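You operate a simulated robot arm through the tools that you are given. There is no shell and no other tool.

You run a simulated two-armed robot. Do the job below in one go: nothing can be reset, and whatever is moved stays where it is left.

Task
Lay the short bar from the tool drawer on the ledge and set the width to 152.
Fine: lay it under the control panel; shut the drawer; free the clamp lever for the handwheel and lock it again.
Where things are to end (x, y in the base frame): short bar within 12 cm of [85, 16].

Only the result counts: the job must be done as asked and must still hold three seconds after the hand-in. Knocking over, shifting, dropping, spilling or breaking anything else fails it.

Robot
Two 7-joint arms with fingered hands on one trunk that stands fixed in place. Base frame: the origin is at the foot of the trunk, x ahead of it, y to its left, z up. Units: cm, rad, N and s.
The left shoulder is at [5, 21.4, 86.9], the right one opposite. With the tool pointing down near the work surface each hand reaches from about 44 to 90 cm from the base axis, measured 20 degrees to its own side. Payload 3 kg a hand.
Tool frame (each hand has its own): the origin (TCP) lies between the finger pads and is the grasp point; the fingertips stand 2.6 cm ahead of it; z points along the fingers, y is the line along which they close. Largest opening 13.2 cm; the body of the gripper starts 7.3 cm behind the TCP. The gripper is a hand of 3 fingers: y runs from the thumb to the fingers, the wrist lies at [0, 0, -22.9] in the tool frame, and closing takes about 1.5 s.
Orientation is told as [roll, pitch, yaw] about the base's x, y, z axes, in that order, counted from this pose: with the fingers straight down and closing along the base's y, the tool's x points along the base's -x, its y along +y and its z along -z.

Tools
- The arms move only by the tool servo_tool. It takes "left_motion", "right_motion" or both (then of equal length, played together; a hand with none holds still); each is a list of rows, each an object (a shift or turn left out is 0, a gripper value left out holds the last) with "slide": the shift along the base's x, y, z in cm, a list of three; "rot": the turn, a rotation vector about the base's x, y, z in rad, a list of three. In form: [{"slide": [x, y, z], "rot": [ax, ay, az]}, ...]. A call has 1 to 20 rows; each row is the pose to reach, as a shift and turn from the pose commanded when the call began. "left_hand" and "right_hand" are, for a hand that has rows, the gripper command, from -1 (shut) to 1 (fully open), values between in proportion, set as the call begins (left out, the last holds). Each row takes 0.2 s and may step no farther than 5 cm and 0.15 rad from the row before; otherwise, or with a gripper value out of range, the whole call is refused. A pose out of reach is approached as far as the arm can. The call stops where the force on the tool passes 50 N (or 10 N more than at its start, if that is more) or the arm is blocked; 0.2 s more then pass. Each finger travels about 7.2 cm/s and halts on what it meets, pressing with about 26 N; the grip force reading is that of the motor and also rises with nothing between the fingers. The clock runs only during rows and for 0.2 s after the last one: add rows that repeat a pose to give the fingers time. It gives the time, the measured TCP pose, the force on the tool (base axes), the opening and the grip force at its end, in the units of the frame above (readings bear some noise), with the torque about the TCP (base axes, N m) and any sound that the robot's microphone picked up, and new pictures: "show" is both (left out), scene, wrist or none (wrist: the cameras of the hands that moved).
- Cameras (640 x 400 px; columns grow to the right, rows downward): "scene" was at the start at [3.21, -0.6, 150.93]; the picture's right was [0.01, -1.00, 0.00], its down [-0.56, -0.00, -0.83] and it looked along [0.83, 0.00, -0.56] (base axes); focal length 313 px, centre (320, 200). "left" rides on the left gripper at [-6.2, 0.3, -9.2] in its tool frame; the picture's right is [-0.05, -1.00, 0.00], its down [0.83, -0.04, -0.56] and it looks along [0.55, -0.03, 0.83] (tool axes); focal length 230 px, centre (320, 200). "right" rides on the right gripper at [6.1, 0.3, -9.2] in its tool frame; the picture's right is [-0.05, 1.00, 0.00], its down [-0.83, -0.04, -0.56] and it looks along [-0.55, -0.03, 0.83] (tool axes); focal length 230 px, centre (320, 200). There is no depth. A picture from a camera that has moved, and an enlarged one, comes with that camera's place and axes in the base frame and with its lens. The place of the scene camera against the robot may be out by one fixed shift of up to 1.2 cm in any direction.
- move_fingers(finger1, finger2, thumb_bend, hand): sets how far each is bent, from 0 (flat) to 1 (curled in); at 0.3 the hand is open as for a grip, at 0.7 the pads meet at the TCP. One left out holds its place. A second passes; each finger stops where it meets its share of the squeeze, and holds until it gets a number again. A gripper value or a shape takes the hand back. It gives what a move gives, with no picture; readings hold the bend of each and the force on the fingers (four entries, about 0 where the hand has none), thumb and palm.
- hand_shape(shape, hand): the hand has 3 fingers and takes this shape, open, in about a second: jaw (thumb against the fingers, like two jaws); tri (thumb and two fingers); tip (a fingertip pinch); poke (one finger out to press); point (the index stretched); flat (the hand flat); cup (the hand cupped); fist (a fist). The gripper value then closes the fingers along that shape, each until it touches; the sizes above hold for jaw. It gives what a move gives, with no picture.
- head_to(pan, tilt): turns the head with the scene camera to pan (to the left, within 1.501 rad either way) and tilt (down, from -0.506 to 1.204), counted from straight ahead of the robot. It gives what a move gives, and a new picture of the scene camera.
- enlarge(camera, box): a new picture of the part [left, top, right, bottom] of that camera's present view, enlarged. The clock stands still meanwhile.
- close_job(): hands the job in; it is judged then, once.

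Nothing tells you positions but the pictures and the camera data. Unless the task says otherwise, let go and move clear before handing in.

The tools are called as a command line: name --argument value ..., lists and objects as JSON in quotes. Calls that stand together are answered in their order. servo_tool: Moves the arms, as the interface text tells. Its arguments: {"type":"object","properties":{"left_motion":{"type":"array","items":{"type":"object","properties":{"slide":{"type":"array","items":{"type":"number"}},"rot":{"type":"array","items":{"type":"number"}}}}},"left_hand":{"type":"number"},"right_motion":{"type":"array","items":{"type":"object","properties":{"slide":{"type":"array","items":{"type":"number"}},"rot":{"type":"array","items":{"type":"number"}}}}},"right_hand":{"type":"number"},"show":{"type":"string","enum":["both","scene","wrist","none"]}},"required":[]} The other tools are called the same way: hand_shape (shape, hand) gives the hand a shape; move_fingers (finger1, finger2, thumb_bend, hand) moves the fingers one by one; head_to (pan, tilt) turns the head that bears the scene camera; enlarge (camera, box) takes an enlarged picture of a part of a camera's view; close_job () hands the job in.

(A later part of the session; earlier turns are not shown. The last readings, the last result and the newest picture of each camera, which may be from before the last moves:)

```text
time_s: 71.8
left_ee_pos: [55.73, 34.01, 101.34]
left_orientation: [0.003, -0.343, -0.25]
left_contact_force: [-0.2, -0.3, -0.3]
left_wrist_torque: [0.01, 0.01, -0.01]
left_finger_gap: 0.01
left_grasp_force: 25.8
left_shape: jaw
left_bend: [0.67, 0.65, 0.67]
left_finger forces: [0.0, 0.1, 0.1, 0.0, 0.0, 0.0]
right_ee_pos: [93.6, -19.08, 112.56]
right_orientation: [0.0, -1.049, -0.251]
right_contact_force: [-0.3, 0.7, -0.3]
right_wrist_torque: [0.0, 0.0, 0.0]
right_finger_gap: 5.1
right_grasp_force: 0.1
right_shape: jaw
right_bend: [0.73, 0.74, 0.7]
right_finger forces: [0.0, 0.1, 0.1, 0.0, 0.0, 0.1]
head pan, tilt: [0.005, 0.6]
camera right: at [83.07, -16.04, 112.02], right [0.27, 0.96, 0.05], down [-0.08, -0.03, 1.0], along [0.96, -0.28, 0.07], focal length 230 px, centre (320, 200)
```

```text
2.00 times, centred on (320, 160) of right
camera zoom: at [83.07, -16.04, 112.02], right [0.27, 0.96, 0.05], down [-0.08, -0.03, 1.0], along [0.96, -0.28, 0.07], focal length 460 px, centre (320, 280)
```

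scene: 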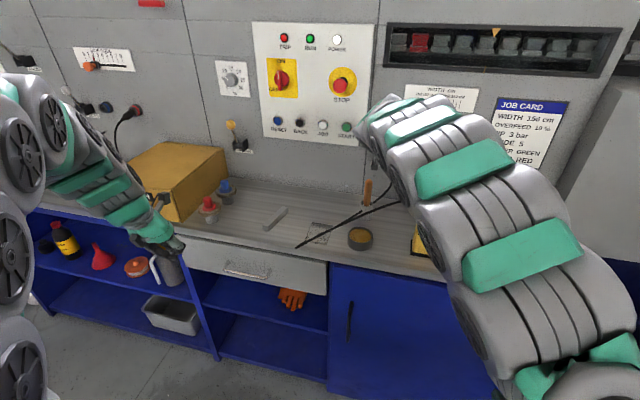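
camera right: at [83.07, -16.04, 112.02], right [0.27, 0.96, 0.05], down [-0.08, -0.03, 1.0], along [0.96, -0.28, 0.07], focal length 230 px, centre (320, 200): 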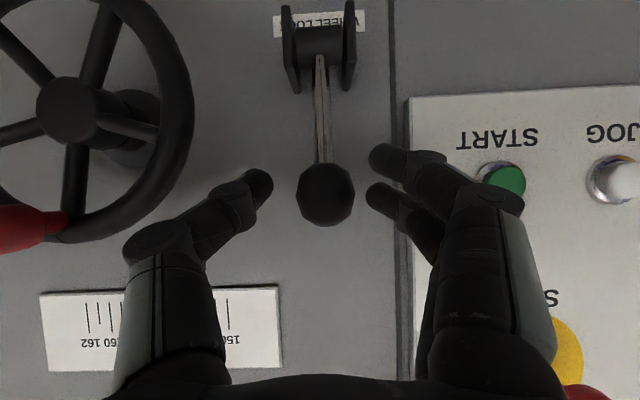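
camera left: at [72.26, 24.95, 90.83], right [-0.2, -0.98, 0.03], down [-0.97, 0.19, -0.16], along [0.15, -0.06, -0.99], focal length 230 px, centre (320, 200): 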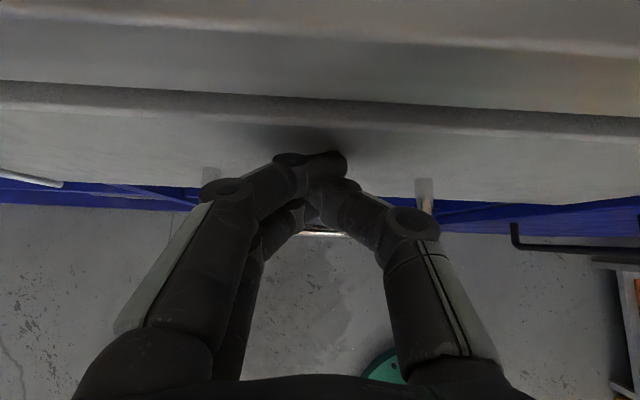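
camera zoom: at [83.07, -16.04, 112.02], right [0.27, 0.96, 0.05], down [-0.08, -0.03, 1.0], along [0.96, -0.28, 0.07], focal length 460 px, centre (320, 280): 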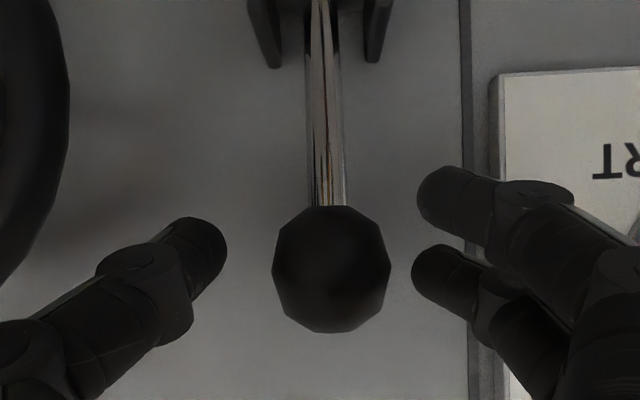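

The ball is now about 1 cm ahead of the grasp point. A half-centimetre more, then close.

servo_tool --right_motion '[{"slide": [0.35, -0.09, 0.1]}, {"slide": [0.6, -0.16, 0.2]}, {"slide": [0.6, -0.16, 0.2]}]' --show "none"

servo_tool --right_motion '[{"slide": [0, 0, 0]}, {"slide": [0, 0, 0]}, {"slide": [0, 0, 0]}, {"slide": [0, 0, 0]}, {"slide": [0, 0, 0]}]' --right_hand -1 --show "wrist"

```text
time_s: 72.6
left_ee_pos: [55.83, 33.92, 101.31]
left_orientation: [0.004, -0.345, -0.249]
left_contact_force: [0.0, 0.3, -0.5]
left_wrist_torque: [-0.02, 0.0, -0.01]
left_finger_gap: 0.04
left_grasp_force: 26.1
left_shape: jaw
left_bend: [0.67, 0.65, 0.67]
left_finger forces: [0.0, 0.0, 0.0, 0.1, 0.0, 0.1]
right_ee_pos: [94.4, -19.21, 112.95]
right_orientation: [0.001, -1.049, -0.254]
right_contact_force: [0.1, -0.6, 0.2]
right_wrist_torque: [0.04, -0.03, 0.0]
right_finger_gap: 5.11
right_grasp_force: 0.1
right_shape: jaw
right_bend: [0.73, 0.74, 0.7]
right_finger forces: [0.0, 0.0, 0.1, 0.0, 0.1, 0.0]
head pan, tilt: [0.005, 0.6]
```

```text
time_s: 73.8
left_ee_pos: [55.78, 33.93, 101.29]
left_orientation: [0.004, -0.344, -0.251]
left_contact_force: [0.5, 0.1, 0.1]
left_wrist_torque: [0.0, 0.01, 0.03]
left_finger_gap: 0.0
left_grasp_force: 25.8
left_shape: jaw
left_bend: [0.67, 0.65, 0.67]
left_finger forces: [0.0, 0.1, 0.1, 0.1, 0.1, 0.1]
right_ee_pos: [94.3, -19.28, 112.79]
right_orientation: [0.001, -1.049, -0.253]
right_contact_force: [1.2, -4.6, -11.2]
right_wrist_torque: [0.0, 0.09, -0.05]
right_finger_gap: 1.36
right_grasp_force: 25.7
right_shape: jaw
right_bend: [0.73, 0.72, 0.72]
right_finger forces: [12.2, 9.8, 0.0, 0.1, 22.0, 0.1]
head pan, tilt: [0.005, 0.6]
camera right: at [83.64, -16.23, 112.19], right [0.27, 0.96, 0.05], down [-0.07, -0.03, 1.0], along [0.96, -0.28, 0.06], focal length 230 px, centre (320, 200)
```

right: 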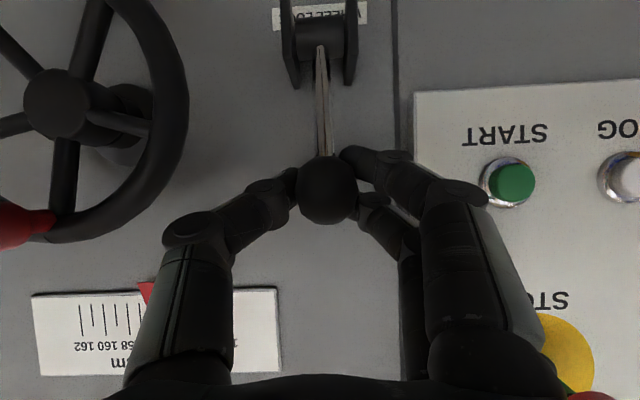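

Now the ball is held by all three fingers. Swinging outward along its arc.

servo_tool --right_motion '[{"slide": [-0.83, 0.22, -0.23]}, {"slide": [-1.67, 0.43, -0.55]}, {"slide": [-2.48, 0.64, -0.99]}, {"slide": [-2.48, 0.64, -0.99]}]' --show "wrist"

```text
time_s: 74.8
left_ee_pos: [55.88, 33.85, 101.23]
left_orientation: [0.001, -0.344, -0.25]
left_contact_force: [0.4, 0.8, -0.1]
left_wrist_torque: [0.0, -0.02, 0.02]
left_finger_gap: 0.0
left_grasp_force: 25.6
left_shape: jaw
left_bend: [0.67, 0.65, 0.67]
left_finger forces: [0.1, 0.1, 0.1, 0.0, 0.0, 0.0]
right_ee_pos: [91.75, -18.68, 111.6]
right_orientation: [-0.001, -1.047, -0.252]
right_contact_force: [15.1, -9.6, -23.0]
right_wrist_torque: [-0.16, -0.06, -0.19]
right_finger_gap: 1.12
right_grasp_force: 25.5
right_shape: jaw
right_bend: [0.71, 0.72, 0.71]
right_finger forces: [20.7, 8.6, 0.0, 0.1, 22.6, 0.0]
head pan, tilt: [0.005, 0.6]
camera right: at [81.16, -15.56, 111.1], right [0.27, 0.96, 0.05], down [-0.07, -0.03, 1.0], along [0.96, -0.28, 0.06], focal length 230 px, centre (320, 200)
```

right: 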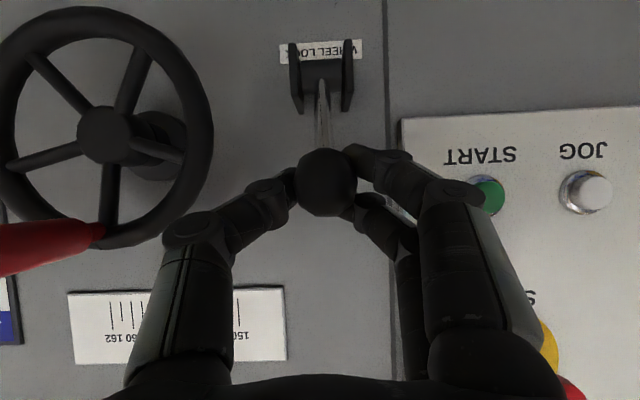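

The lever follows. Continuing the arc, a little lower.

servo_tool --right_motion '[{"slide": [-0.6, 0.15, -0.8]}, {"slide": [-1.3, 0.34, -1.5]}, {"slide": [-1.9, 0.5, -2.2]}, {"slide": [-2.3, 0.6, -2.7]}, {"slide": [-2.3, 0.6, -2.7]}]' --show "wrist"

```text
time_s: 76.0
left_ee_pos: [55.92, 33.85, 101.33]
left_orientation: [0.004, -0.342, -0.249]
left_contact_force: [0.0, -0.7, 0.1]
left_wrist_torque: [0.01, -0.04, 0.0]
left_finger_gap: 0.0
left_grasp_force: 25.5
left_shape: jaw
left_bend: [0.67, 0.65, 0.67]
left_finger forces: [0.0, 0.0, 0.1, 0.1, 0.0, 0.1]
right_ee_pos: [89.44, -17.96, 109.12]
right_orientation: [0.005, -1.048, -0.255]
right_contact_force: [13.9, -13.4, -7.5]
right_wrist_torque: [-0.08, -0.18, -0.1]
right_finger_gap: 0.94
right_grasp_force: 25.9
right_shape: jaw
right_bend: [0.7, 0.74, 0.71]
right_finger forces: [13.2, 0.1, 0.0, 0.0, 19.6, 0.1]
head pan, tilt: [0.005, 0.6]
camera right: at [78.88, -14.88, 108.55], right [0.27, 0.96, 0.05], down [-0.08, -0.03, 1.0], along [0.96, -0.28, 0.07], focal length 230 px, centre (320, 200)
```

right: 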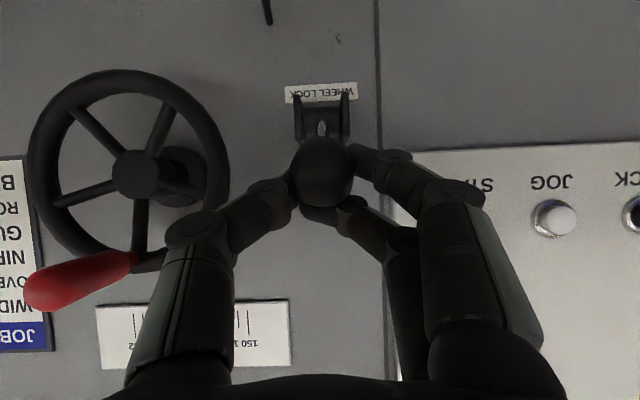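

The lever is roughly 67° down now. Continuing downward, mostly vertical from here.

servo_tool --right_motion '[{"slide": [-0.3, 0.08, -0.7]}, {"slide": [-0.45, 0.12, -1.4]}, {"slide": [-0.55, 0.14, -2.1]}, {"slide": [-0.6, 0.15, -2.8]}, {"slide": [-0.6, 0.15, -2.8]}]'

enlarge --camera "scene" --box '[330, 80, 450, 200]'

```text
time_s: 77.2
left_ee_pos: [55.79, 33.96, 101.31]
left_orientation: [0.005, -0.344, -0.249]
left_contact_force: [0.6, -0.1, -0.2]
left_wrist_torque: [0.0, -0.03, 0.02]
left_finger_gap: 0.0
left_grasp_force: 26.1
left_shape: jaw
left_bend: [0.67, 0.65, 0.67]
left_finger forces: [0.0, 0.0, 0.0, 0.1, 0.0, 0.0]
right_ee_pos: [88.89, -17.54, 106.22]
right_orientation: [0.003, -1.05, -0.248]
right_contact_force: [6.4, 7.6, 0.5]
right_wrist_torque: [0.16, -0.15, 0.06]
right_finger_gap: 0.77
right_grasp_force: 26.1
right_shape: jaw
right_bend: [0.72, 0.75, 0.73]
right_finger forces: [10.3, 0.0, 0.0, 0.0, 0.1, 0.0]
head pan, tilt: [0.005, 0.6]
camera right: at [78.26, -14.53, 105.65], right [0.27, 0.96, 0.05], down [-0.08, -0.03, 1.0], along [0.96, -0.27, 0.07], focal length 230 px, centre (320, 200)
```

scene: 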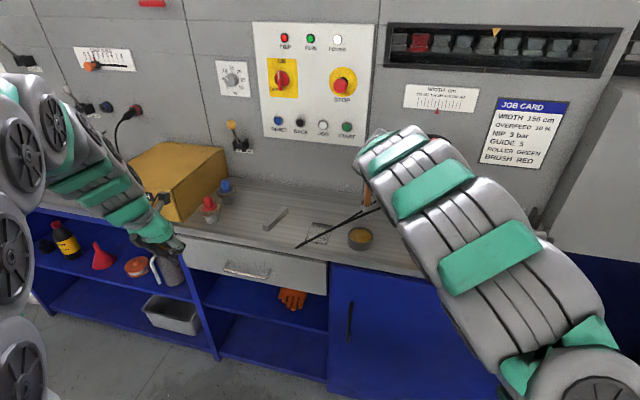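
right: 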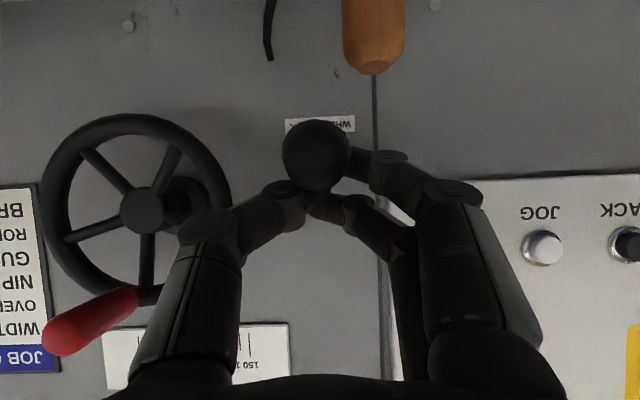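

```text
3.33 times, centred on (390, 140) of scene
camera zoom: at [3.22, -0.58, 150.93], right [0.01, -1.0, 0.0], down [-0.57, 0.0, -0.82], along [0.82, 0.01, -0.57], focal length 1044 px, centre (87, 400)
```

zoom: 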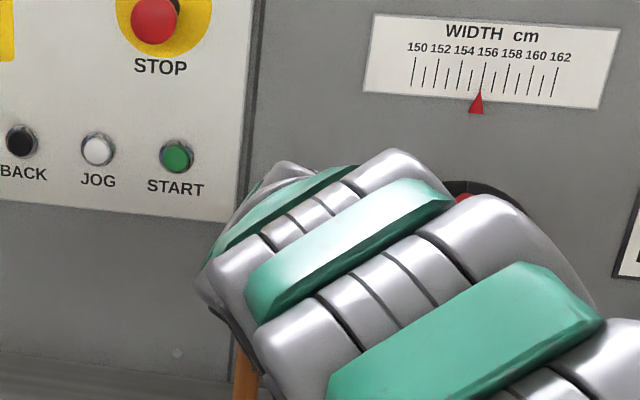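

The lever is about horizontal, with the fingers now resting on top of the ball; the brush handle is some 3.5 cm below. I'll press down slightly to see whether it's at a stop.

servo_tool --right_motion '[{"slide": [0, 0, -0.4]}, {"slide": [0, 0, -0.8]}, {"slide": [0, 0, -1.2]}, {"slide": [0, 0, -1.2]}]' --show "wrist"

```text
time_s: 78.2
left_ee_pos: [55.82, 34.03, 101.28]
left_orientation: [0.003, -0.344, -0.249]
left_contact_force: [-0.2, 0.5, 0.3]
left_wrist_torque: [0.01, -0.01, 0.0]
left_finger_gap: 0.0
left_grasp_force: 26.3
left_shape: jaw
left_bend: [0.67, 0.65, 0.67]
left_finger forces: [0.1, 0.0, 0.1, 0.0, 0.1, 0.0]
right_ee_pos: [88.92, -17.64, 105.07]
right_orientation: [0.004, -1.049, -0.253]
right_contact_force: [6.6, 11.8, 5.7]
right_wrist_torque: [0.23, -0.2, 0.06]
right_finger_gap: 0.83
right_grasp_force: 26.0
right_shape: jaw
right_bend: [0.72, 0.75, 0.73]
right_finger forces: [12.1, 0.0, 0.1, 0.0, 0.1, 0.0]
head pan, tilt: [0.005, 0.6]
camera right: at [78.28, -14.71, 104.49], right [0.27, 0.96, 0.05], down [-0.08, -0.03, 1.0], along [0.96, -0.27, 0.07], focal length 230 px, centre (320, 200)
```

right: 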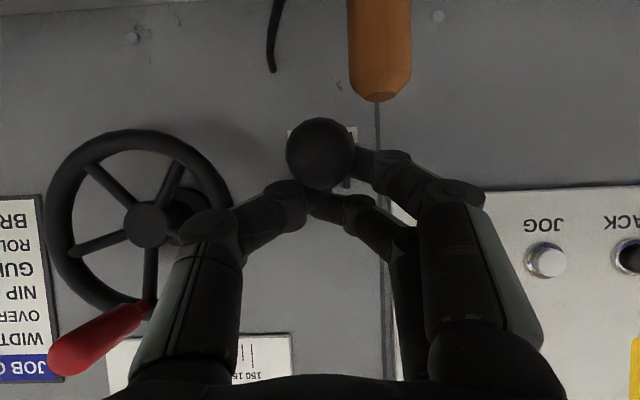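

The lever keeps moving freely just past horizontal. I'll leave it there, back away, and test whether the wheel is free.

servo_tool --right_motion '[{"slide": [-0.7, 0.1, 0.5]}, {"slide": [-1.6, 0.1, 1.2]}, {"slide": [-3.2, 0.3, 2.4]}, {"slide": [-5.5, 0.7, 4]}, {"slide": [-8, 1, 6]}, {"slide": [-11, 1.5, 8]}, {"slide": [-11, 1.5, 8]}]'

enlarge --camera "right" --box '[120, 0, 440, 240]'

```text
time_s: 79.8
left_ee_pos: [55.8, 34.0, 101.46]
left_orientation: [0.004, -0.344, -0.249]
left_contact_force: [-0.4, 0.0, 0.5]
left_wrist_torque: [0.02, -0.02, -0.01]
left_finger_gap: 0.0
left_grasp_force: 26.1
left_shape: jaw
left_bend: [0.67, 0.65, 0.67]
left_finger forces: [0.0, 0.1, 0.1, 0.0, 0.0, 0.0]
right_ee_pos: [77.93, -16.28, 112.83]
right_orientation: [0.003, -1.049, -0.252]
right_contact_force: [0.5, 0.1, -0.2]
right_wrist_torque: [0.03, 0.02, 0.02]
right_finger_gap: 0.69
right_grasp_force: 26.2
right_shape: jaw
right_bend: [0.75, 0.75, 0.73]
right_finger forces: [0.1, 0.1, 0.0, 0.0, 0.1, 0.1]
head pan, tilt: [0.005, 0.6]
camera right: at [67.33, -13.36, 112.32], right [0.27, 0.96, 0.05], down [-0.08, -0.03, 1.0], along [0.96, -0.28, 0.07], focal length 230 px, centre (320, 200)
```

scene: 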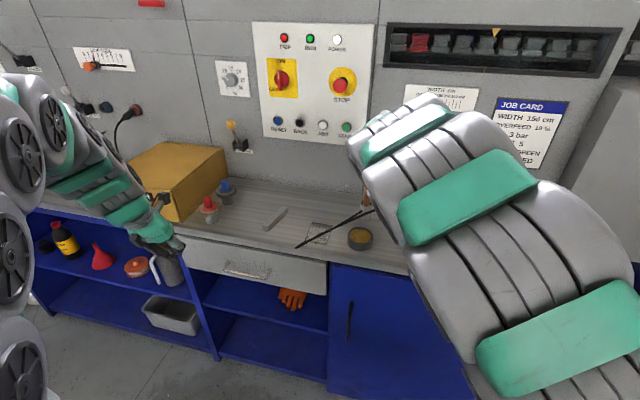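
right: 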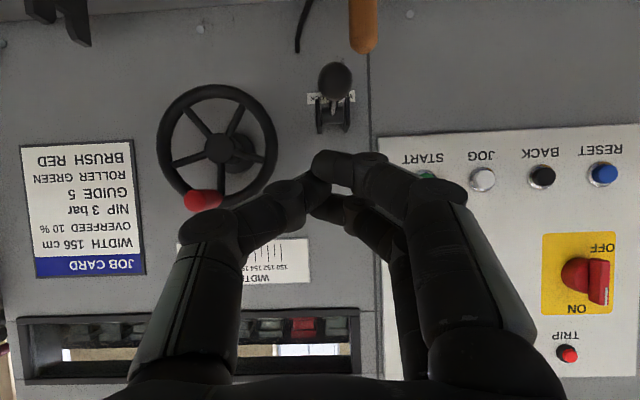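

```text
1.67 times, centred on (280, 120) of right
camera zoom: at [67.33, -13.36, 112.32], right [0.27, 0.96, 0.05], down [-0.08, -0.03, 1.0], along [0.96, -0.28, 0.07], focal length 384 px, centre (387, 333)
```

zoom: 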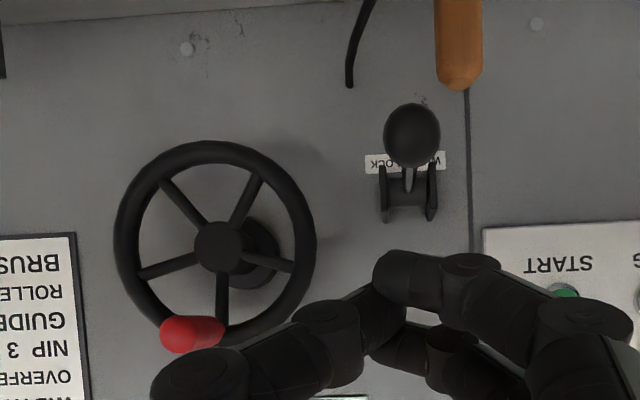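

The lever stays down past horizontal. Re-measuring with the right camera puts the wheel hub near [91.7, -33.3, 107.3] and the red knob at the top, about 6 cm above it, protruding to about [86, -32, 113.4]. I'll bring the right hand above the knob, steeper, so it stays clear of the yellow pendant.

servo_tool --right_motion '[{"slide": [0, -1.5, 3], "rot": [0.014, 0.055, 0]}, {"slide": [0, -3.5, 6], "rot": [0.028, 0.11, 0]}, {"slide": [0.5, -6, 8], "rot": [0.042, 0.165, 0]}, {"slide": [1.2, -8.5, 9], "rot": [0.056, 0.22, 0]}, {"slide": [2.5, -11, 9.5], "rot": [0.07, 0.275, 0]}, {"slide": [3.5, -13, 9.5], "rot": [0.085, 0.33, 0]}, {"slide": [4.5, -14.7, 9.5], "rot": [0.1, 0.385, 0]}, {"slide": [5, -14.7, 8.5], "rot": [0.113, 0.436, 0]}, {"slide": [5, -14.7, 8.5], "rot": [0.113, 0.436, 0]}]' --right_hand -0.1

enlarge --camera "right" --box '[160, 0, 480, 240]'

enlarge --camera "scene" --box '[340, 70, 500, 210]'

```text
time_s: 81.8
left_ee_pos: [55.82, 33.92, 101.41]
left_orientation: [0.004, -0.344, -0.251]
left_contact_force: [-0.6, 0.2, -0.4]
left_wrist_torque: [-0.01, -0.02, 0.0]
left_finger_gap: 0.0
left_grasp_force: 26.3
left_shape: jaw
left_bend: [0.67, 0.65, 0.67]
left_finger forces: [0.0, 0.1, 0.0, 0.1, 0.1, 0.0]
right_ee_pos: [82.99, -31.03, 121.53]
right_orientation: [0.003, -0.597, -0.254]
right_contact_force: [0.1, 0.0, 0.5]
right_wrist_torque: [0.01, 0.01, 0.01]
right_finger_gap: 5.91
right_grasp_force: 0.1
right_shape: jaw
right_bend: [0.73, 0.73, 0.7]
right_finger forces: [0.0, 0.1, 0.1, 0.0, 0.1, 0.0]
head pan, tilt: [0.005, 0.6]
camera right: at [73.1, -28.16, 125.78], right [0.29, 0.96, 0.03], down [0.35, -0.14, 0.93], along [0.89, -0.26, -0.37], focal length 230 px, centre (320, 200)
```

scene: 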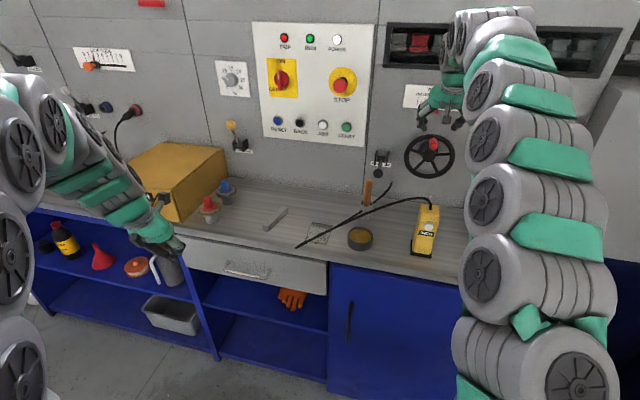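
right: 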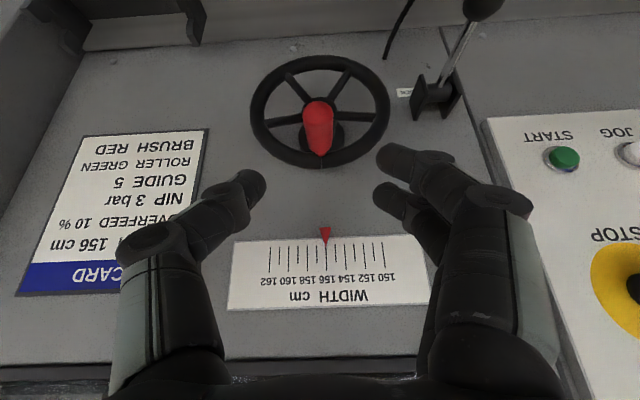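

```text
1.67 times, centred on (320, 120) of right
camera zoom: at [73.1, -28.16, 125.78], right [0.29, 0.96, 0.03], down [0.35, -0.14, 0.93], along [0.89, -0.26, -0.37], focal length 384 px, centre (320, 333)
```

zoom: 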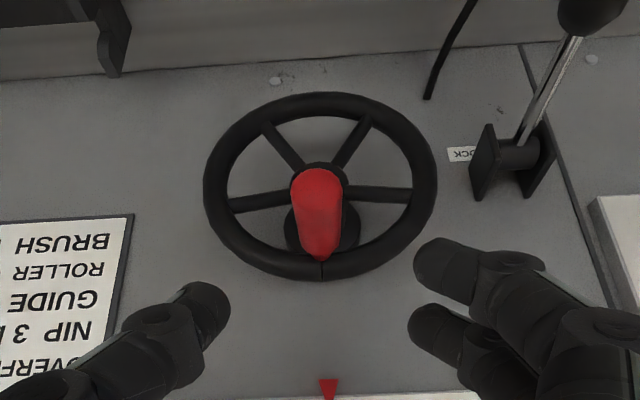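

```text
2.86 times, centred on (420, 140) of scene
camera zoom: at [3.21, -0.6, 150.93], right [0.01, -1.0, 0.0], down [-0.56, 0.0, -0.83], along [0.83, 0.0, -0.56], focal length 895 px, centre (34, 371)
```

zoom: 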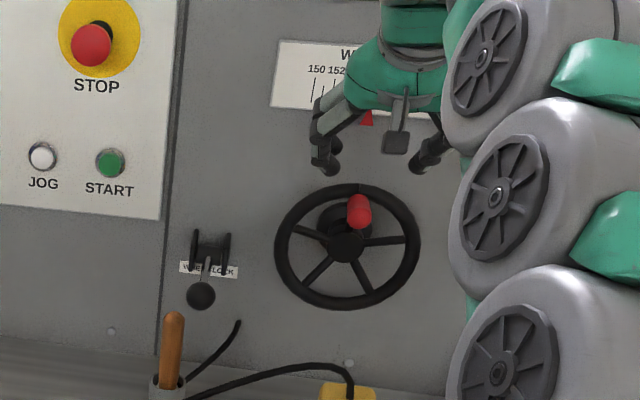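

The camera now sees wheel, knob, lever and scale together. I'll move down so the pads straddle the red knob, then grip it.

servo_tool --right_motion '[{"slide": [0.8, -0.2, -1.5]}, {"slide": [1.6, -0.4, -3]}, {"slide": [2.4, -0.6, -4.5]}, {"slide": [3.2, -0.8, -6]}, {"slide": [3.8, -1, -7]}, {"slide": [4.2, -1.1, -7.8]}, {"slide": [4.2, -1.1, -7.8]}]' --right_hand -0.2

enlarge --camera "right" --box '[200, 40, 440, 240]'

```text
time_s: 83.4
left_ee_pos: [55.89, 33.88, 101.38]
left_orientation: [0.004, -0.345, -0.249]
left_contact_force: [0.6, -0.4, -0.3]
left_wrist_torque: [0.0, -0.03, -0.05]
left_finger_gap: 0.0
left_grasp_force: 26.0
left_shape: jaw
left_bend: [0.67, 0.65, 0.67]
left_finger forces: [0.0, 0.0, 0.0, 0.1, 0.0, 0.0]
right_ee_pos: [87.34, -32.07, 113.77]
right_orientation: [0.001, -0.599, -0.253]
right_contact_force: [0.0, 0.5, 1.0]
right_wrist_torque: [0.01, -0.01, 0.01]
right_finger_gap: 5.33
right_grasp_force: 0.1
right_shape: jaw
right_bend: [0.73, 0.73, 0.7]
right_finger forces: [0.0, 0.0, 0.0, 0.0, 0.0, 0.1]
head pan, tilt: [0.005, 0.6]
camera right: at [77.32, -29.27, 118.08], right [0.29, 0.96, 0.03], down [0.35, -0.14, 0.93], along [0.89, -0.26, -0.37], focal length 230 px, centre (320, 200)
```

scene: 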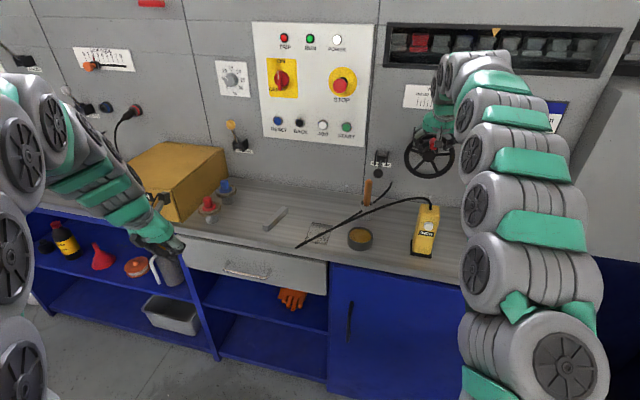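
right: 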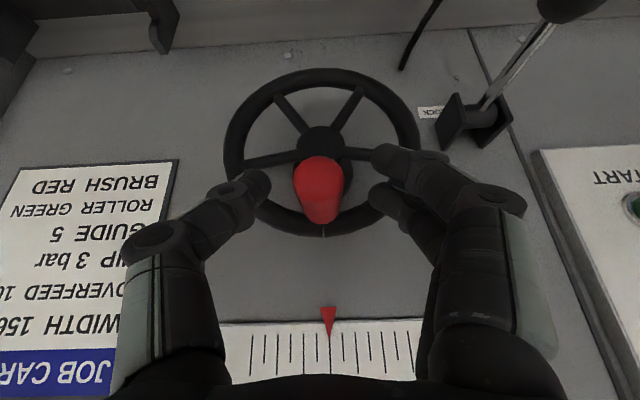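

```text
2.00 times, centred on (320, 140) of right
camera zoom: at [77.32, -29.27, 118.08], right [0.29, 0.96, 0.03], down [0.35, -0.14, 0.93], along [0.89, -0.26, -0.37], focal length 460 px, centre (320, 320)
```

zoom: 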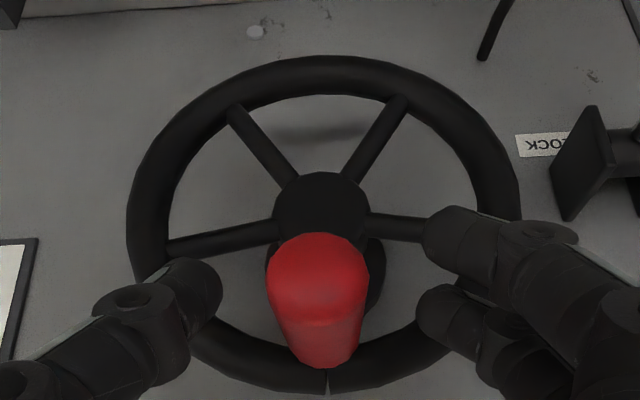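

The knob is centred between the pads but only its end is covered; 0.9 cm further in, then close.

servo_tool --right_motion '[{"slide": [0.45, -0.12, -0.2]}, {"slide": [0.87, -0.23, -0.4]}, {"slide": [0.87, -0.23, -0.4]}]' --show "none"

servo_tool --right_motion '[{"slide": [0, 0, 0]}, {"slide": [0, 0, 0]}, {"slide": [0, 0, 0]}, {"slide": [0, 0, 0]}, {"slide": [0, 0, 0]}]' --right_hand -1 --show "wrist"

enlarge --camera "right" --box '[200, 200, 440, 400]'

```text
time_s: 84.2
left_ee_pos: [55.77, 33.96, 101.3]
left_orientation: [0.004, -0.345, -0.25]
left_contact_force: [-0.3, 0.1, -0.6]
left_wrist_torque: [0.0, 0.0, 0.02]
left_finger_gap: 0.0
left_grasp_force: 25.8
left_shape: jaw
left_bend: [0.67, 0.65, 0.67]
left_finger forces: [0.1, 0.0, 0.0, 0.0, 0.0, 0.1]
right_ee_pos: [88.06, -32.19, 113.32]
right_orientation: [0.005, -0.599, -0.252]
right_contact_force: [0.7, -0.6, -0.4]
right_wrist_torque: [0.0, -0.02, 0.02]
right_finger_gap: 5.35
right_grasp_force: 0.0
right_shape: jaw
right_bend: [0.73, 0.73, 0.7]
right_finger forces: [0.0, 0.1, 0.0, 0.1, 0.0, 0.0]
head pan, tilt: [0.005, 0.6]
```

```text
time_s: 85.4
left_ee_pos: [55.78, 33.91, 101.27]
left_orientation: [0.002, -0.345, -0.25]
left_contact_force: [-0.5, 0.3, 0.1]
left_wrist_torque: [-0.02, 0.01, 0.0]
left_finger_gap: 0.0
left_grasp_force: 26.5
left_shape: jaw
left_bend: [0.67, 0.65, 0.67]
left_finger forces: [0.1, 0.1, 0.0, 0.0, 0.1, 0.0]
right_ee_pos: [88.17, -32.19, 113.12]
right_orientation: [0.002, -0.597, -0.252]
right_contact_force: [8.3, -1.5, -13.4]
right_wrist_torque: [0.08, -0.03, -0.05]
right_finger_gap: 0.3
right_grasp_force: 25.9
right_shape: jaw
right_bend: [0.65, 0.71, 0.71]
right_finger forces: [10.8, 11.5, 0.1, 0.0, 23.2, 0.0]
head pan, tilt: [0.005, 0.6]
camera right: at [78.22, -29.47, 117.58], right [0.29, 0.96, 0.03], down [0.35, -0.14, 0.93], along [0.89, -0.26, -0.38], focal length 230 px, centre (320, 200)
```

right: 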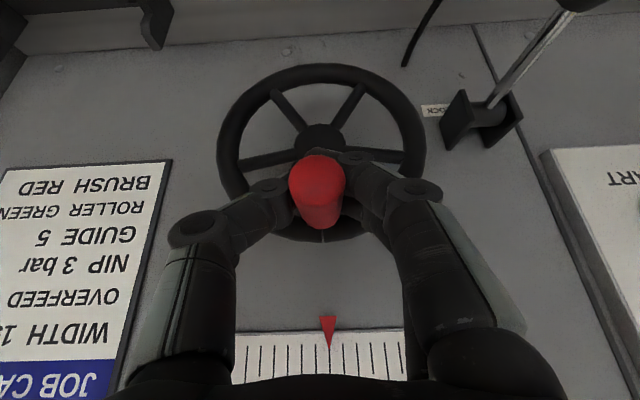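

```text
2.00 times, centred on (320, 300) of right
camera zoom: at [78.22, -29.47, 117.58], right [0.29, 0.96, 0.03], down [0.35, -0.14, 0.93], along [0.89, -0.26, -0.38], focal length 460 px, centre (320, 0)
```

zoom: 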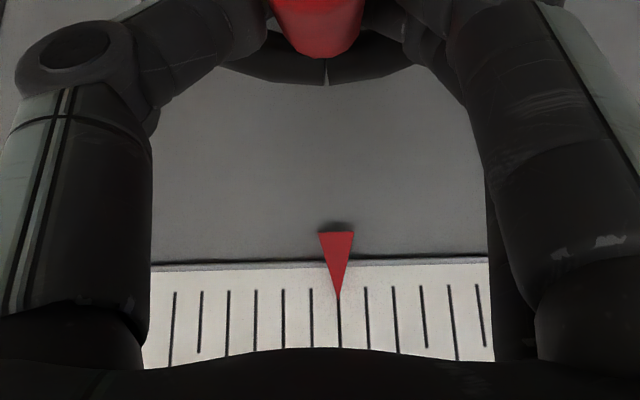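

The knob is gripped, and the pointer reads 156 seen square-on. I'll turn about 30° counter-clockwise (toward the lever) as a test.

servo_tool --right_motion '[{"slide": [0.13, 0.51, -0.02]}, {"slide": [0.27, 1.03, -0.09]}, {"slide": [0.4, 1.53, -0.21]}, {"slide": [0.53, 2.02, -0.37]}, {"slide": [0.65, 2.5, -0.57]}, {"slide": [0.77, 2.95, -0.82]}, {"slide": [0.77, 2.95, -0.82]}]' --show "wrist"

enlarge --camera "right" --box '[200, 200, 440, 400]'

```text
time_s: 87.0
left_ee_pos: [55.73, 33.98, 101.22]
left_orientation: [0.003, -0.343, -0.249]
left_contact_force: [-0.5, -0.2, -0.3]
left_wrist_torque: [-0.02, -0.01, -0.03]
left_finger_gap: 0.0
left_grasp_force: 26.1
left_shape: jaw
left_bend: [0.67, 0.65, 0.67]
left_finger forces: [0.1, 0.0, 0.0, 0.1, 0.1, 0.1]
right_ee_pos: [88.85, -29.51, 112.4]
right_orientation: [0.0, -0.596, -0.255]
right_contact_force: [6.0, -24.0, -28.1]
right_wrist_torque: [-0.29, 0.1, -0.12]
right_finger_gap: 0.13
right_grasp_force: 25.9
right_shape: jaw
right_bend: [0.63, 0.71, 0.72]
right_finger forces: [16.4, 13.3, 0.1, 0.0, 24.4, 0.0]
head pan, tilt: [0.005, 0.6]
camera right: at [78.9, -26.73, 116.83], right [0.29, 0.96, 0.03], down [0.35, -0.14, 0.93], along [0.89, -0.26, -0.38], focal length 230 px, centre (320, 200)
```

right: 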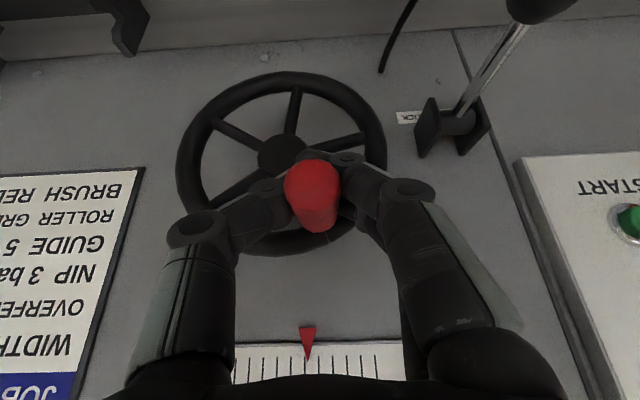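

```text
2.00 times, centred on (320, 300) of right
camera zoom: at [78.9, -26.73, 116.83], right [0.29, 0.96, 0.03], down [0.35, -0.14, 0.93], along [0.89, -0.26, -0.38], focal length 460 px, centre (320, 0)
```

zoom: 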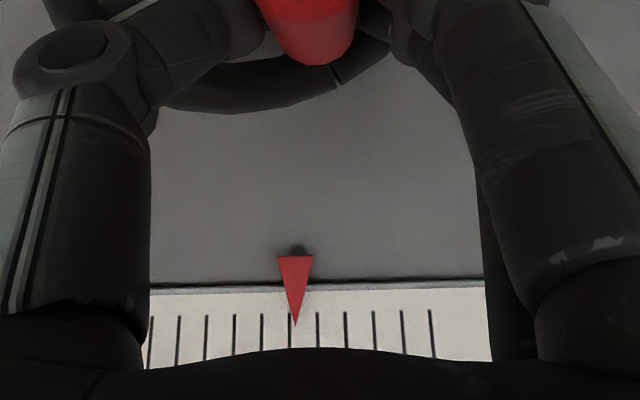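

The wheel turns and the pointer moved from 156 to about 154.8 — the right direction, roughly 0.05 per degree. Continuing along the arc in steps.

servo_tool --right_motion '[{"slide": [0.13, 0.5, -0.6]}, {"slide": [0.25, 0.96, -1.05]}, {"slide": [0.36, 1.38, -1.5]}, {"slide": [0.46, 1.76, -1.95]}, {"slide": [0.54, 2.08, -2.35]}, {"slide": [0.54, 2.08, -2.35]}]' --show "wrist"

enlarge --camera "right" --box '[160, 240, 400, 400]'

enlarge --camera "scene" --box '[380, 70, 500, 170]'

```text
time_s: 88.4
left_ee_pos: [55.93, 33.92, 101.35]
left_orientation: [0.003, -0.343, -0.248]
left_contact_force: [0.0, 1.4, -0.4]
left_wrist_torque: [0.02, -0.01, -0.01]
left_finger_gap: 0.02
left_grasp_force: 25.6
left_shape: jaw
left_bend: [0.67, 0.65, 0.67]
left_finger forces: [0.0, 0.0, 0.0, 0.0, 0.0, 0.0]
right_ee_pos: [89.5, -27.18, 110.34]
right_orientation: [0.004, -0.599, -0.253]
right_contact_force: [2.7, -17.1, -7.9]
right_wrist_torque: [-0.07, 0.14, -0.02]
right_finger_gap: 0.08
right_grasp_force: 26.0
right_shape: jaw
right_bend: [0.66, 0.71, 0.74]
right_finger forces: [0.0, 10.3, 0.1, 0.0, 21.8, 0.0]
head pan, tilt: [0.005, 0.6]
camera right: at [79.53, -24.46, 114.62], right [0.29, 0.96, 0.03], down [0.35, -0.14, 0.93], along [0.89, -0.26, -0.37], focal length 230 px, centre (320, 200)
```

right: 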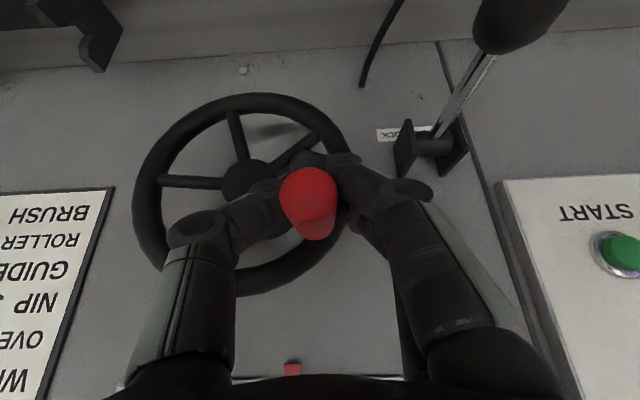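

```text
2.50 times, centred on (280, 320) of right
camera zoom: at [79.53, -24.46, 114.62], right [0.29, 0.96, 0.03], down [0.35, -0.14, 0.93], along [0.89, -0.26, -0.37], focal length 575 px, centre (420, -100)
```

zoom: 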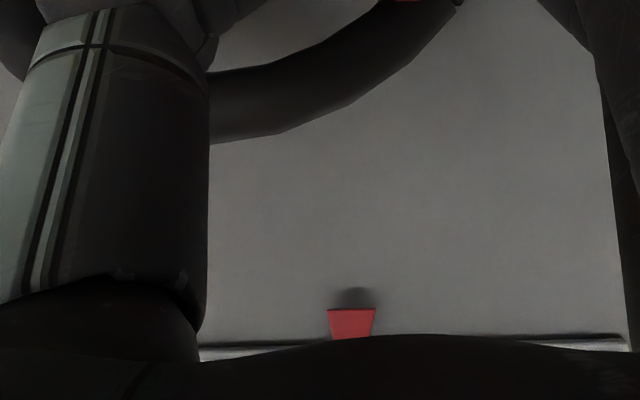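

```text
4.00 times, centred on (440, 120) of scene
camera zoom: at [3.23, -0.63, 150.93], right [0.01, -1.0, 0.0], down [-0.57, 0.0, -0.82], along [0.82, 0.01, -0.57], focal length 1253 px, centre (-160, 520)
```

zoom: 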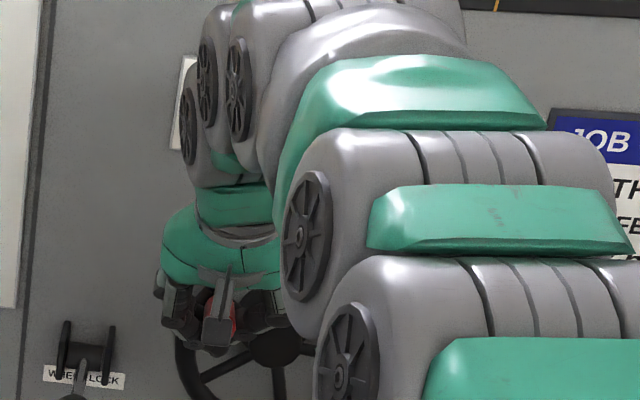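

The scale is hidden behind the hand, but tracking the pointer's base gives about 153.4 now. About 29° more is needed; I'll go about two-thirds of it and re-measure.

servo_tool --right_motion '[{"slide": [0.05, 0.18, -0.5]}, {"slide": [0.09, 0.33, -1.0]}, {"slide": [0.12, 0.45, -1.5]}, {"slide": [0.14, 0.52, -1.95]}, {"slide": [0.14, 0.52, -1.95]}]' --show "wrist"

enlarge --camera "right" --box '[160, 240, 400, 400]'

enlarge --camera "scene" --box '[380, 70, 500, 170]'

```text
time_s: 89.6
left_ee_pos: [55.88, 33.91, 101.26]
left_orientation: [0.004, -0.344, -0.249]
left_contact_force: [-0.1, -0.1, 0.4]
left_wrist_torque: [0.01, 0.01, -0.03]
left_finger_gap: 0.0
left_grasp_force: 26.3
left_shape: jaw
left_bend: [0.67, 0.65, 0.67]
left_finger forces: [0.0, 0.0, 0.0, 0.1, 0.0, 0.0]
right_ee_pos: [89.57, -26.81, 108.27]
right_orientation: [0.002, -0.598, -0.251]
right_contact_force: [-1.3, -0.1, -0.9]
right_wrist_torque: [0.04, -0.02, 0.02]
right_finger_gap: 0.01
right_grasp_force: 26.3
right_shape: jaw
right_bend: [0.66, 0.74, 0.73]
right_finger forces: [0.1, 0.0, 0.0, 0.0, 1.5, 0.1]
head pan, tilt: [0.005, 0.6]
camera right: at [79.6, -23.91, 112.62], right [0.29, 0.96, 0.03], down [0.35, -0.14, 0.93], along [0.89, -0.26, -0.38], focal length 230 px, centre (320, 200)
```

right: 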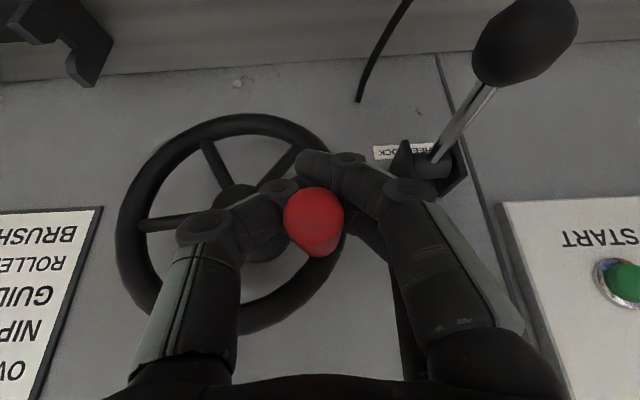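

```text
2.50 times, centred on (280, 320) of right
camera zoom: at [79.6, -23.91, 112.62], right [0.29, 0.96, 0.03], down [0.35, -0.14, 0.93], along [0.89, -0.26, -0.38], focal length 575 px, centre (420, -100)
```

zoom: 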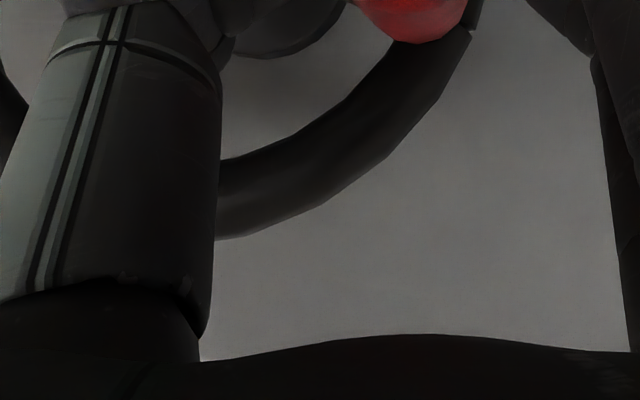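

```text
4.00 times, centred on (440, 120) of scene
camera zoom: at [3.21, -0.6, 150.93], right [0.01, -1.0, 0.0], down [-0.56, 0.0, -0.83], along [0.82, 0.01, -0.56], focal length 1253 px, centre (-160, 520)
```

zoom: 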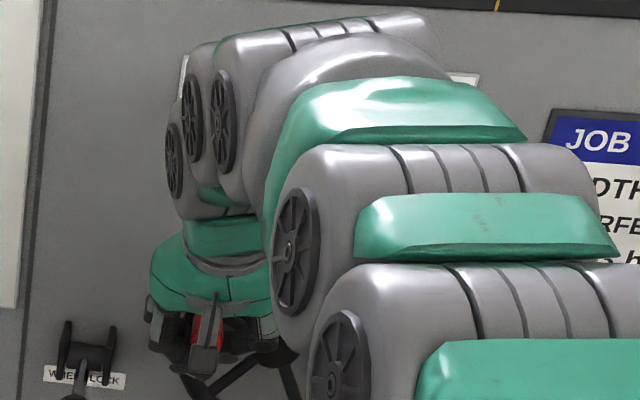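

The pinch has slipped and the knob now sits inside the finger loop. I'll open and back off along the fingers to read the scale.

servo_tool --right_motion '[{"slide": [0, 0, 0]}, {"slide": [0, 0, 0]}, {"slide": [0, 0, 0]}, {"slide": [0, 0, 0]}]' --right_hand -0.1 --show "none"

servo_tool --right_motion '[{"slide": [-0.8, 0.2, 1.2]}, {"slide": [-1.6, 0.4, 2.4]}, {"slide": [-3, 0.4, 4.6]}, {"slide": [-4.5, 0.2, 7]}, {"slide": [-6, -0.5, 9.5]}, {"slide": [-7, -2, 12]}, {"slide": [-7, -4, 14]}, {"slide": [-7, -4, 14]}]'

enlarge --camera "right" --box '[200, 180, 440, 360]'

enlarge --camera "right" --box '[160, 0, 480, 240]'

```text
time_s: 90.6
left_ee_pos: [55.79, 34.05, 101.33]
left_orientation: [0.002, -0.344, -0.248]
left_contact_force: [0.2, -0.3, -0.2]
left_wrist_torque: [0.01, -0.02, -0.02]
left_finger_gap: 0.0
left_grasp_force: 26.2
left_shape: jaw
left_bend: [0.67, 0.65, 0.67]
left_finger forces: [0.0, 0.0, 0.0, 0.0, 0.0, 0.0]
right_ee_pos: [89.51, -26.87, 108.27]
right_orientation: [0.004, -0.599, -0.255]
right_contact_force: [0.2, 0.0, 0.1]
right_wrist_torque: [0.02, 0.04, -0.01]
right_finger_gap: 5.88
right_grasp_force: 0.1
right_shape: jaw
right_bend: [0.73, 0.73, 0.7]
right_finger forces: [0.0, 0.0, 0.0, 0.0, 0.0, 0.0]
head pan, tilt: [0.005, 0.6]
```

```text
time_s: 92.4
left_ee_pos: [55.9, 33.92, 101.28]
left_orientation: [0.003, -0.344, -0.25]
left_contact_force: [0.7, 0.2, -1.1]
left_wrist_torque: [-0.03, -0.02, 0.01]
left_finger_gap: 0.0
left_grasp_force: 26.1
left_shape: jaw
left_bend: [0.67, 0.65, 0.67]
left_finger forces: [0.0, 0.0, 0.0, 0.0, 0.0, 0.0]
right_ee_pos: [82.53, -30.74, 122.22]
right_orientation: [0.003, -0.599, -0.254]
right_contact_force: [-0.5, -0.2, 0.2]
right_wrist_torque: [-0.02, 0.03, 0.01]
right_finger_gap: 5.89
right_grasp_force: 0.0
right_shape: jaw
right_bend: [0.73, 0.73, 0.7]
right_finger forces: [0.0, 0.0, 0.0, 0.0, 0.1, 0.0]
head pan, tilt: [0.005, 0.6]
camera right: at [72.62, -27.91, 126.5], right [0.29, 0.96, 0.03], down [0.35, -0.14, 0.93], along [0.89, -0.26, -0.37], focal length 230 px, centre (320, 200)
```

scene: 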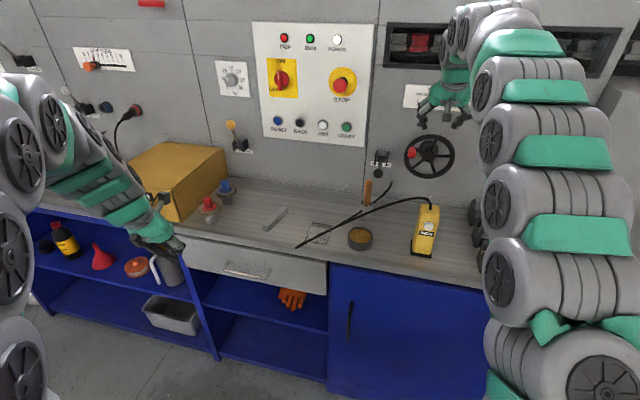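
right: 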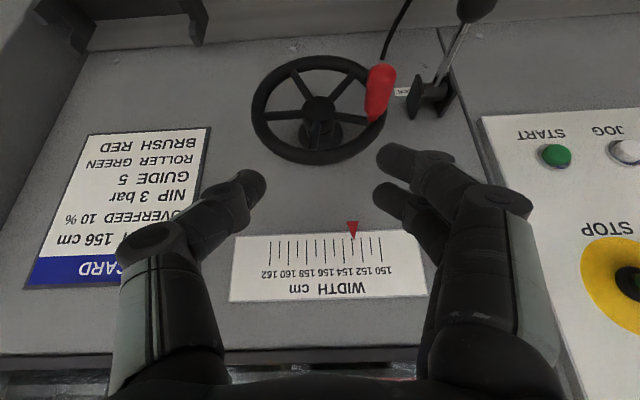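

```text
2.22 times, centred on (320, 270) of right
camera zoom: at [72.62, -27.91, 126.5], right [0.29, 0.96, 0.03], down [0.35, -0.14, 0.93], along [0.89, -0.26, -0.37], focal length 511 px, centre (320, 44)
```

zoom: 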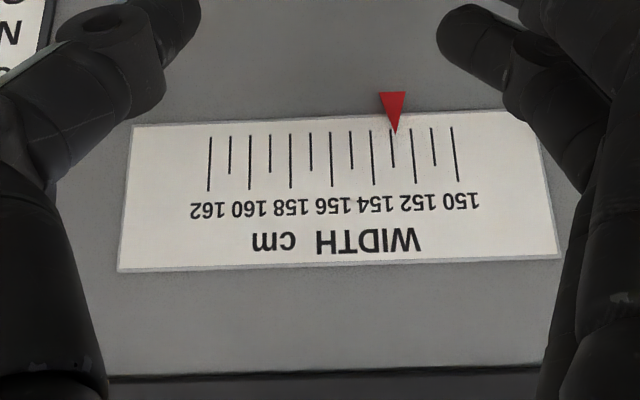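

```text
1.67 times, centred on (320, 120) of right
camera zoom: at [72.62, -27.91, 126.5], right [0.29, 0.96, 0.03], down [0.35, -0.14, 0.93], along [0.89, -0.26, -0.37], focal length 384 px, centre (320, 333)
```

zoom: 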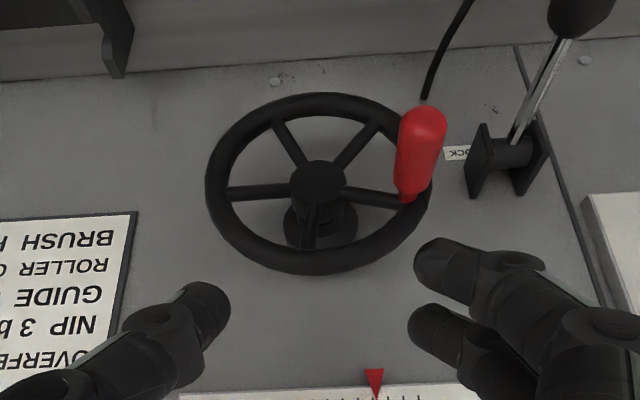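

The scale reads about 152.8, with the knob now near the 3 o'clock side. About 16° more is needed, so I'll close the hand and nudge the knob down from above, where I can keep reading the scale.

servo_tool --right_motion '[{"slide": [1.4, 1.1, 0]}, {"slide": [2.8, 2.2, 0]}, {"slide": [4.2, 3.3, -1]}, {"slide": [5.47, 4.38, -2.5]}, {"slide": [5.47, 4.38, -4.5]}, {"slide": [5.47, 4.38, -6.2]}, {"slide": [5.47, 4.38, -7.2]}, {"slide": [5.47, 4.38, -7.2]}]' --right_hand -1 --show "wrist"

enlarge --camera "right" --box '[180, 80, 460, 290]'

enlarge --camera "right" --box '[200, 240, 440, 400]'

```text
time_s: 94.2
left_ee_pos: [55.8, 33.97, 101.32]
left_orientation: [0.004, -0.344, -0.251]
left_contact_force: [0.6, 1.3, 0.0]
left_wrist_torque: [0.06, 0.0, -0.01]
left_finger_gap: 0.01
left_grasp_force: 26.1
left_shape: jaw
left_bend: [0.67, 0.65, 0.67]
left_finger forces: [0.0, 0.0, 0.0, 0.0, 0.0, 0.1]
right_ee_pos: [87.89, -26.37, 114.98]
right_orientation: [0.003, -0.599, -0.253]
right_contact_force: [-0.1, 0.3, -0.2]
right_wrist_torque: [0.01, 0.03, -0.01]
right_finger_gap: 0.0
right_grasp_force: 25.7
right_shape: jaw
right_bend: [0.64, 0.64, 0.67]
right_finger forces: [0.0, 0.0, 0.1, 0.0, 0.0, 0.1]
head pan, tilt: [0.005, 0.6]
camera right: at [78.04, -23.51, 119.3], right [0.29, 0.96, 0.03], down [0.35, -0.14, 0.93], along [0.89, -0.26, -0.38], focal length 230 px, centre (320, 200)
```

right: 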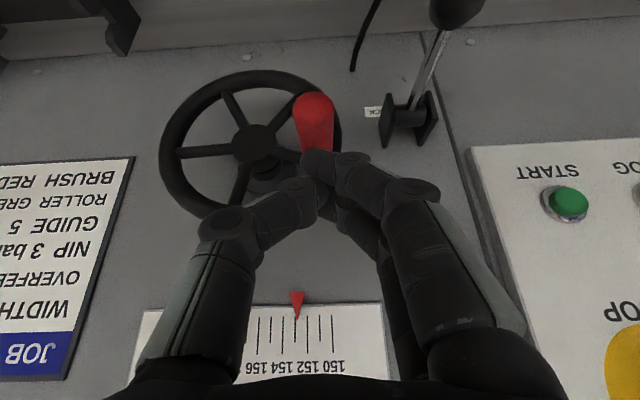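

```text
1.90 times, centred on (320, 185) of right
camera zoom: at [78.04, -23.51, 119.3], right [0.29, 0.96, 0.03], down [0.35, -0.14, 0.93], along [0.89, -0.26, -0.38], focal length 438 px, centre (320, 229)
```

zoom: 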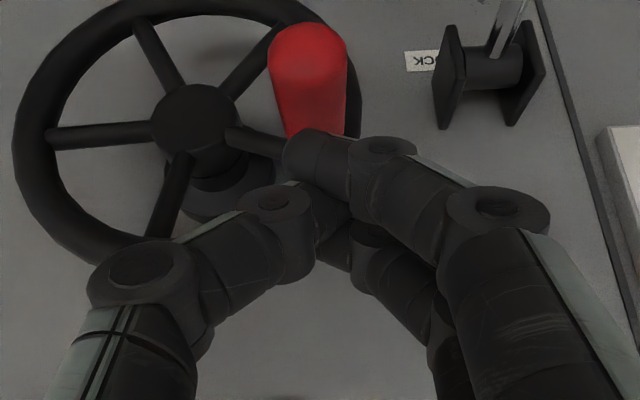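

```text
2.50 times, centred on (320, 320) of right
camera zoom: at [78.04, -23.51, 119.3], right [0.29, 0.96, 0.03], down [0.35, -0.14, 0.93], along [0.89, -0.26, -0.38], focal length 575 px, centre (320, -100)
```

zoom: 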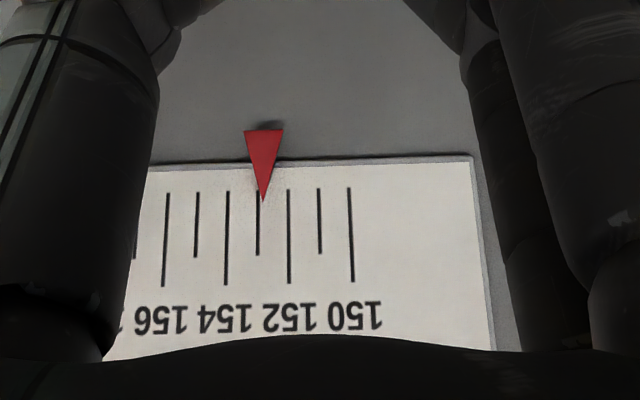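

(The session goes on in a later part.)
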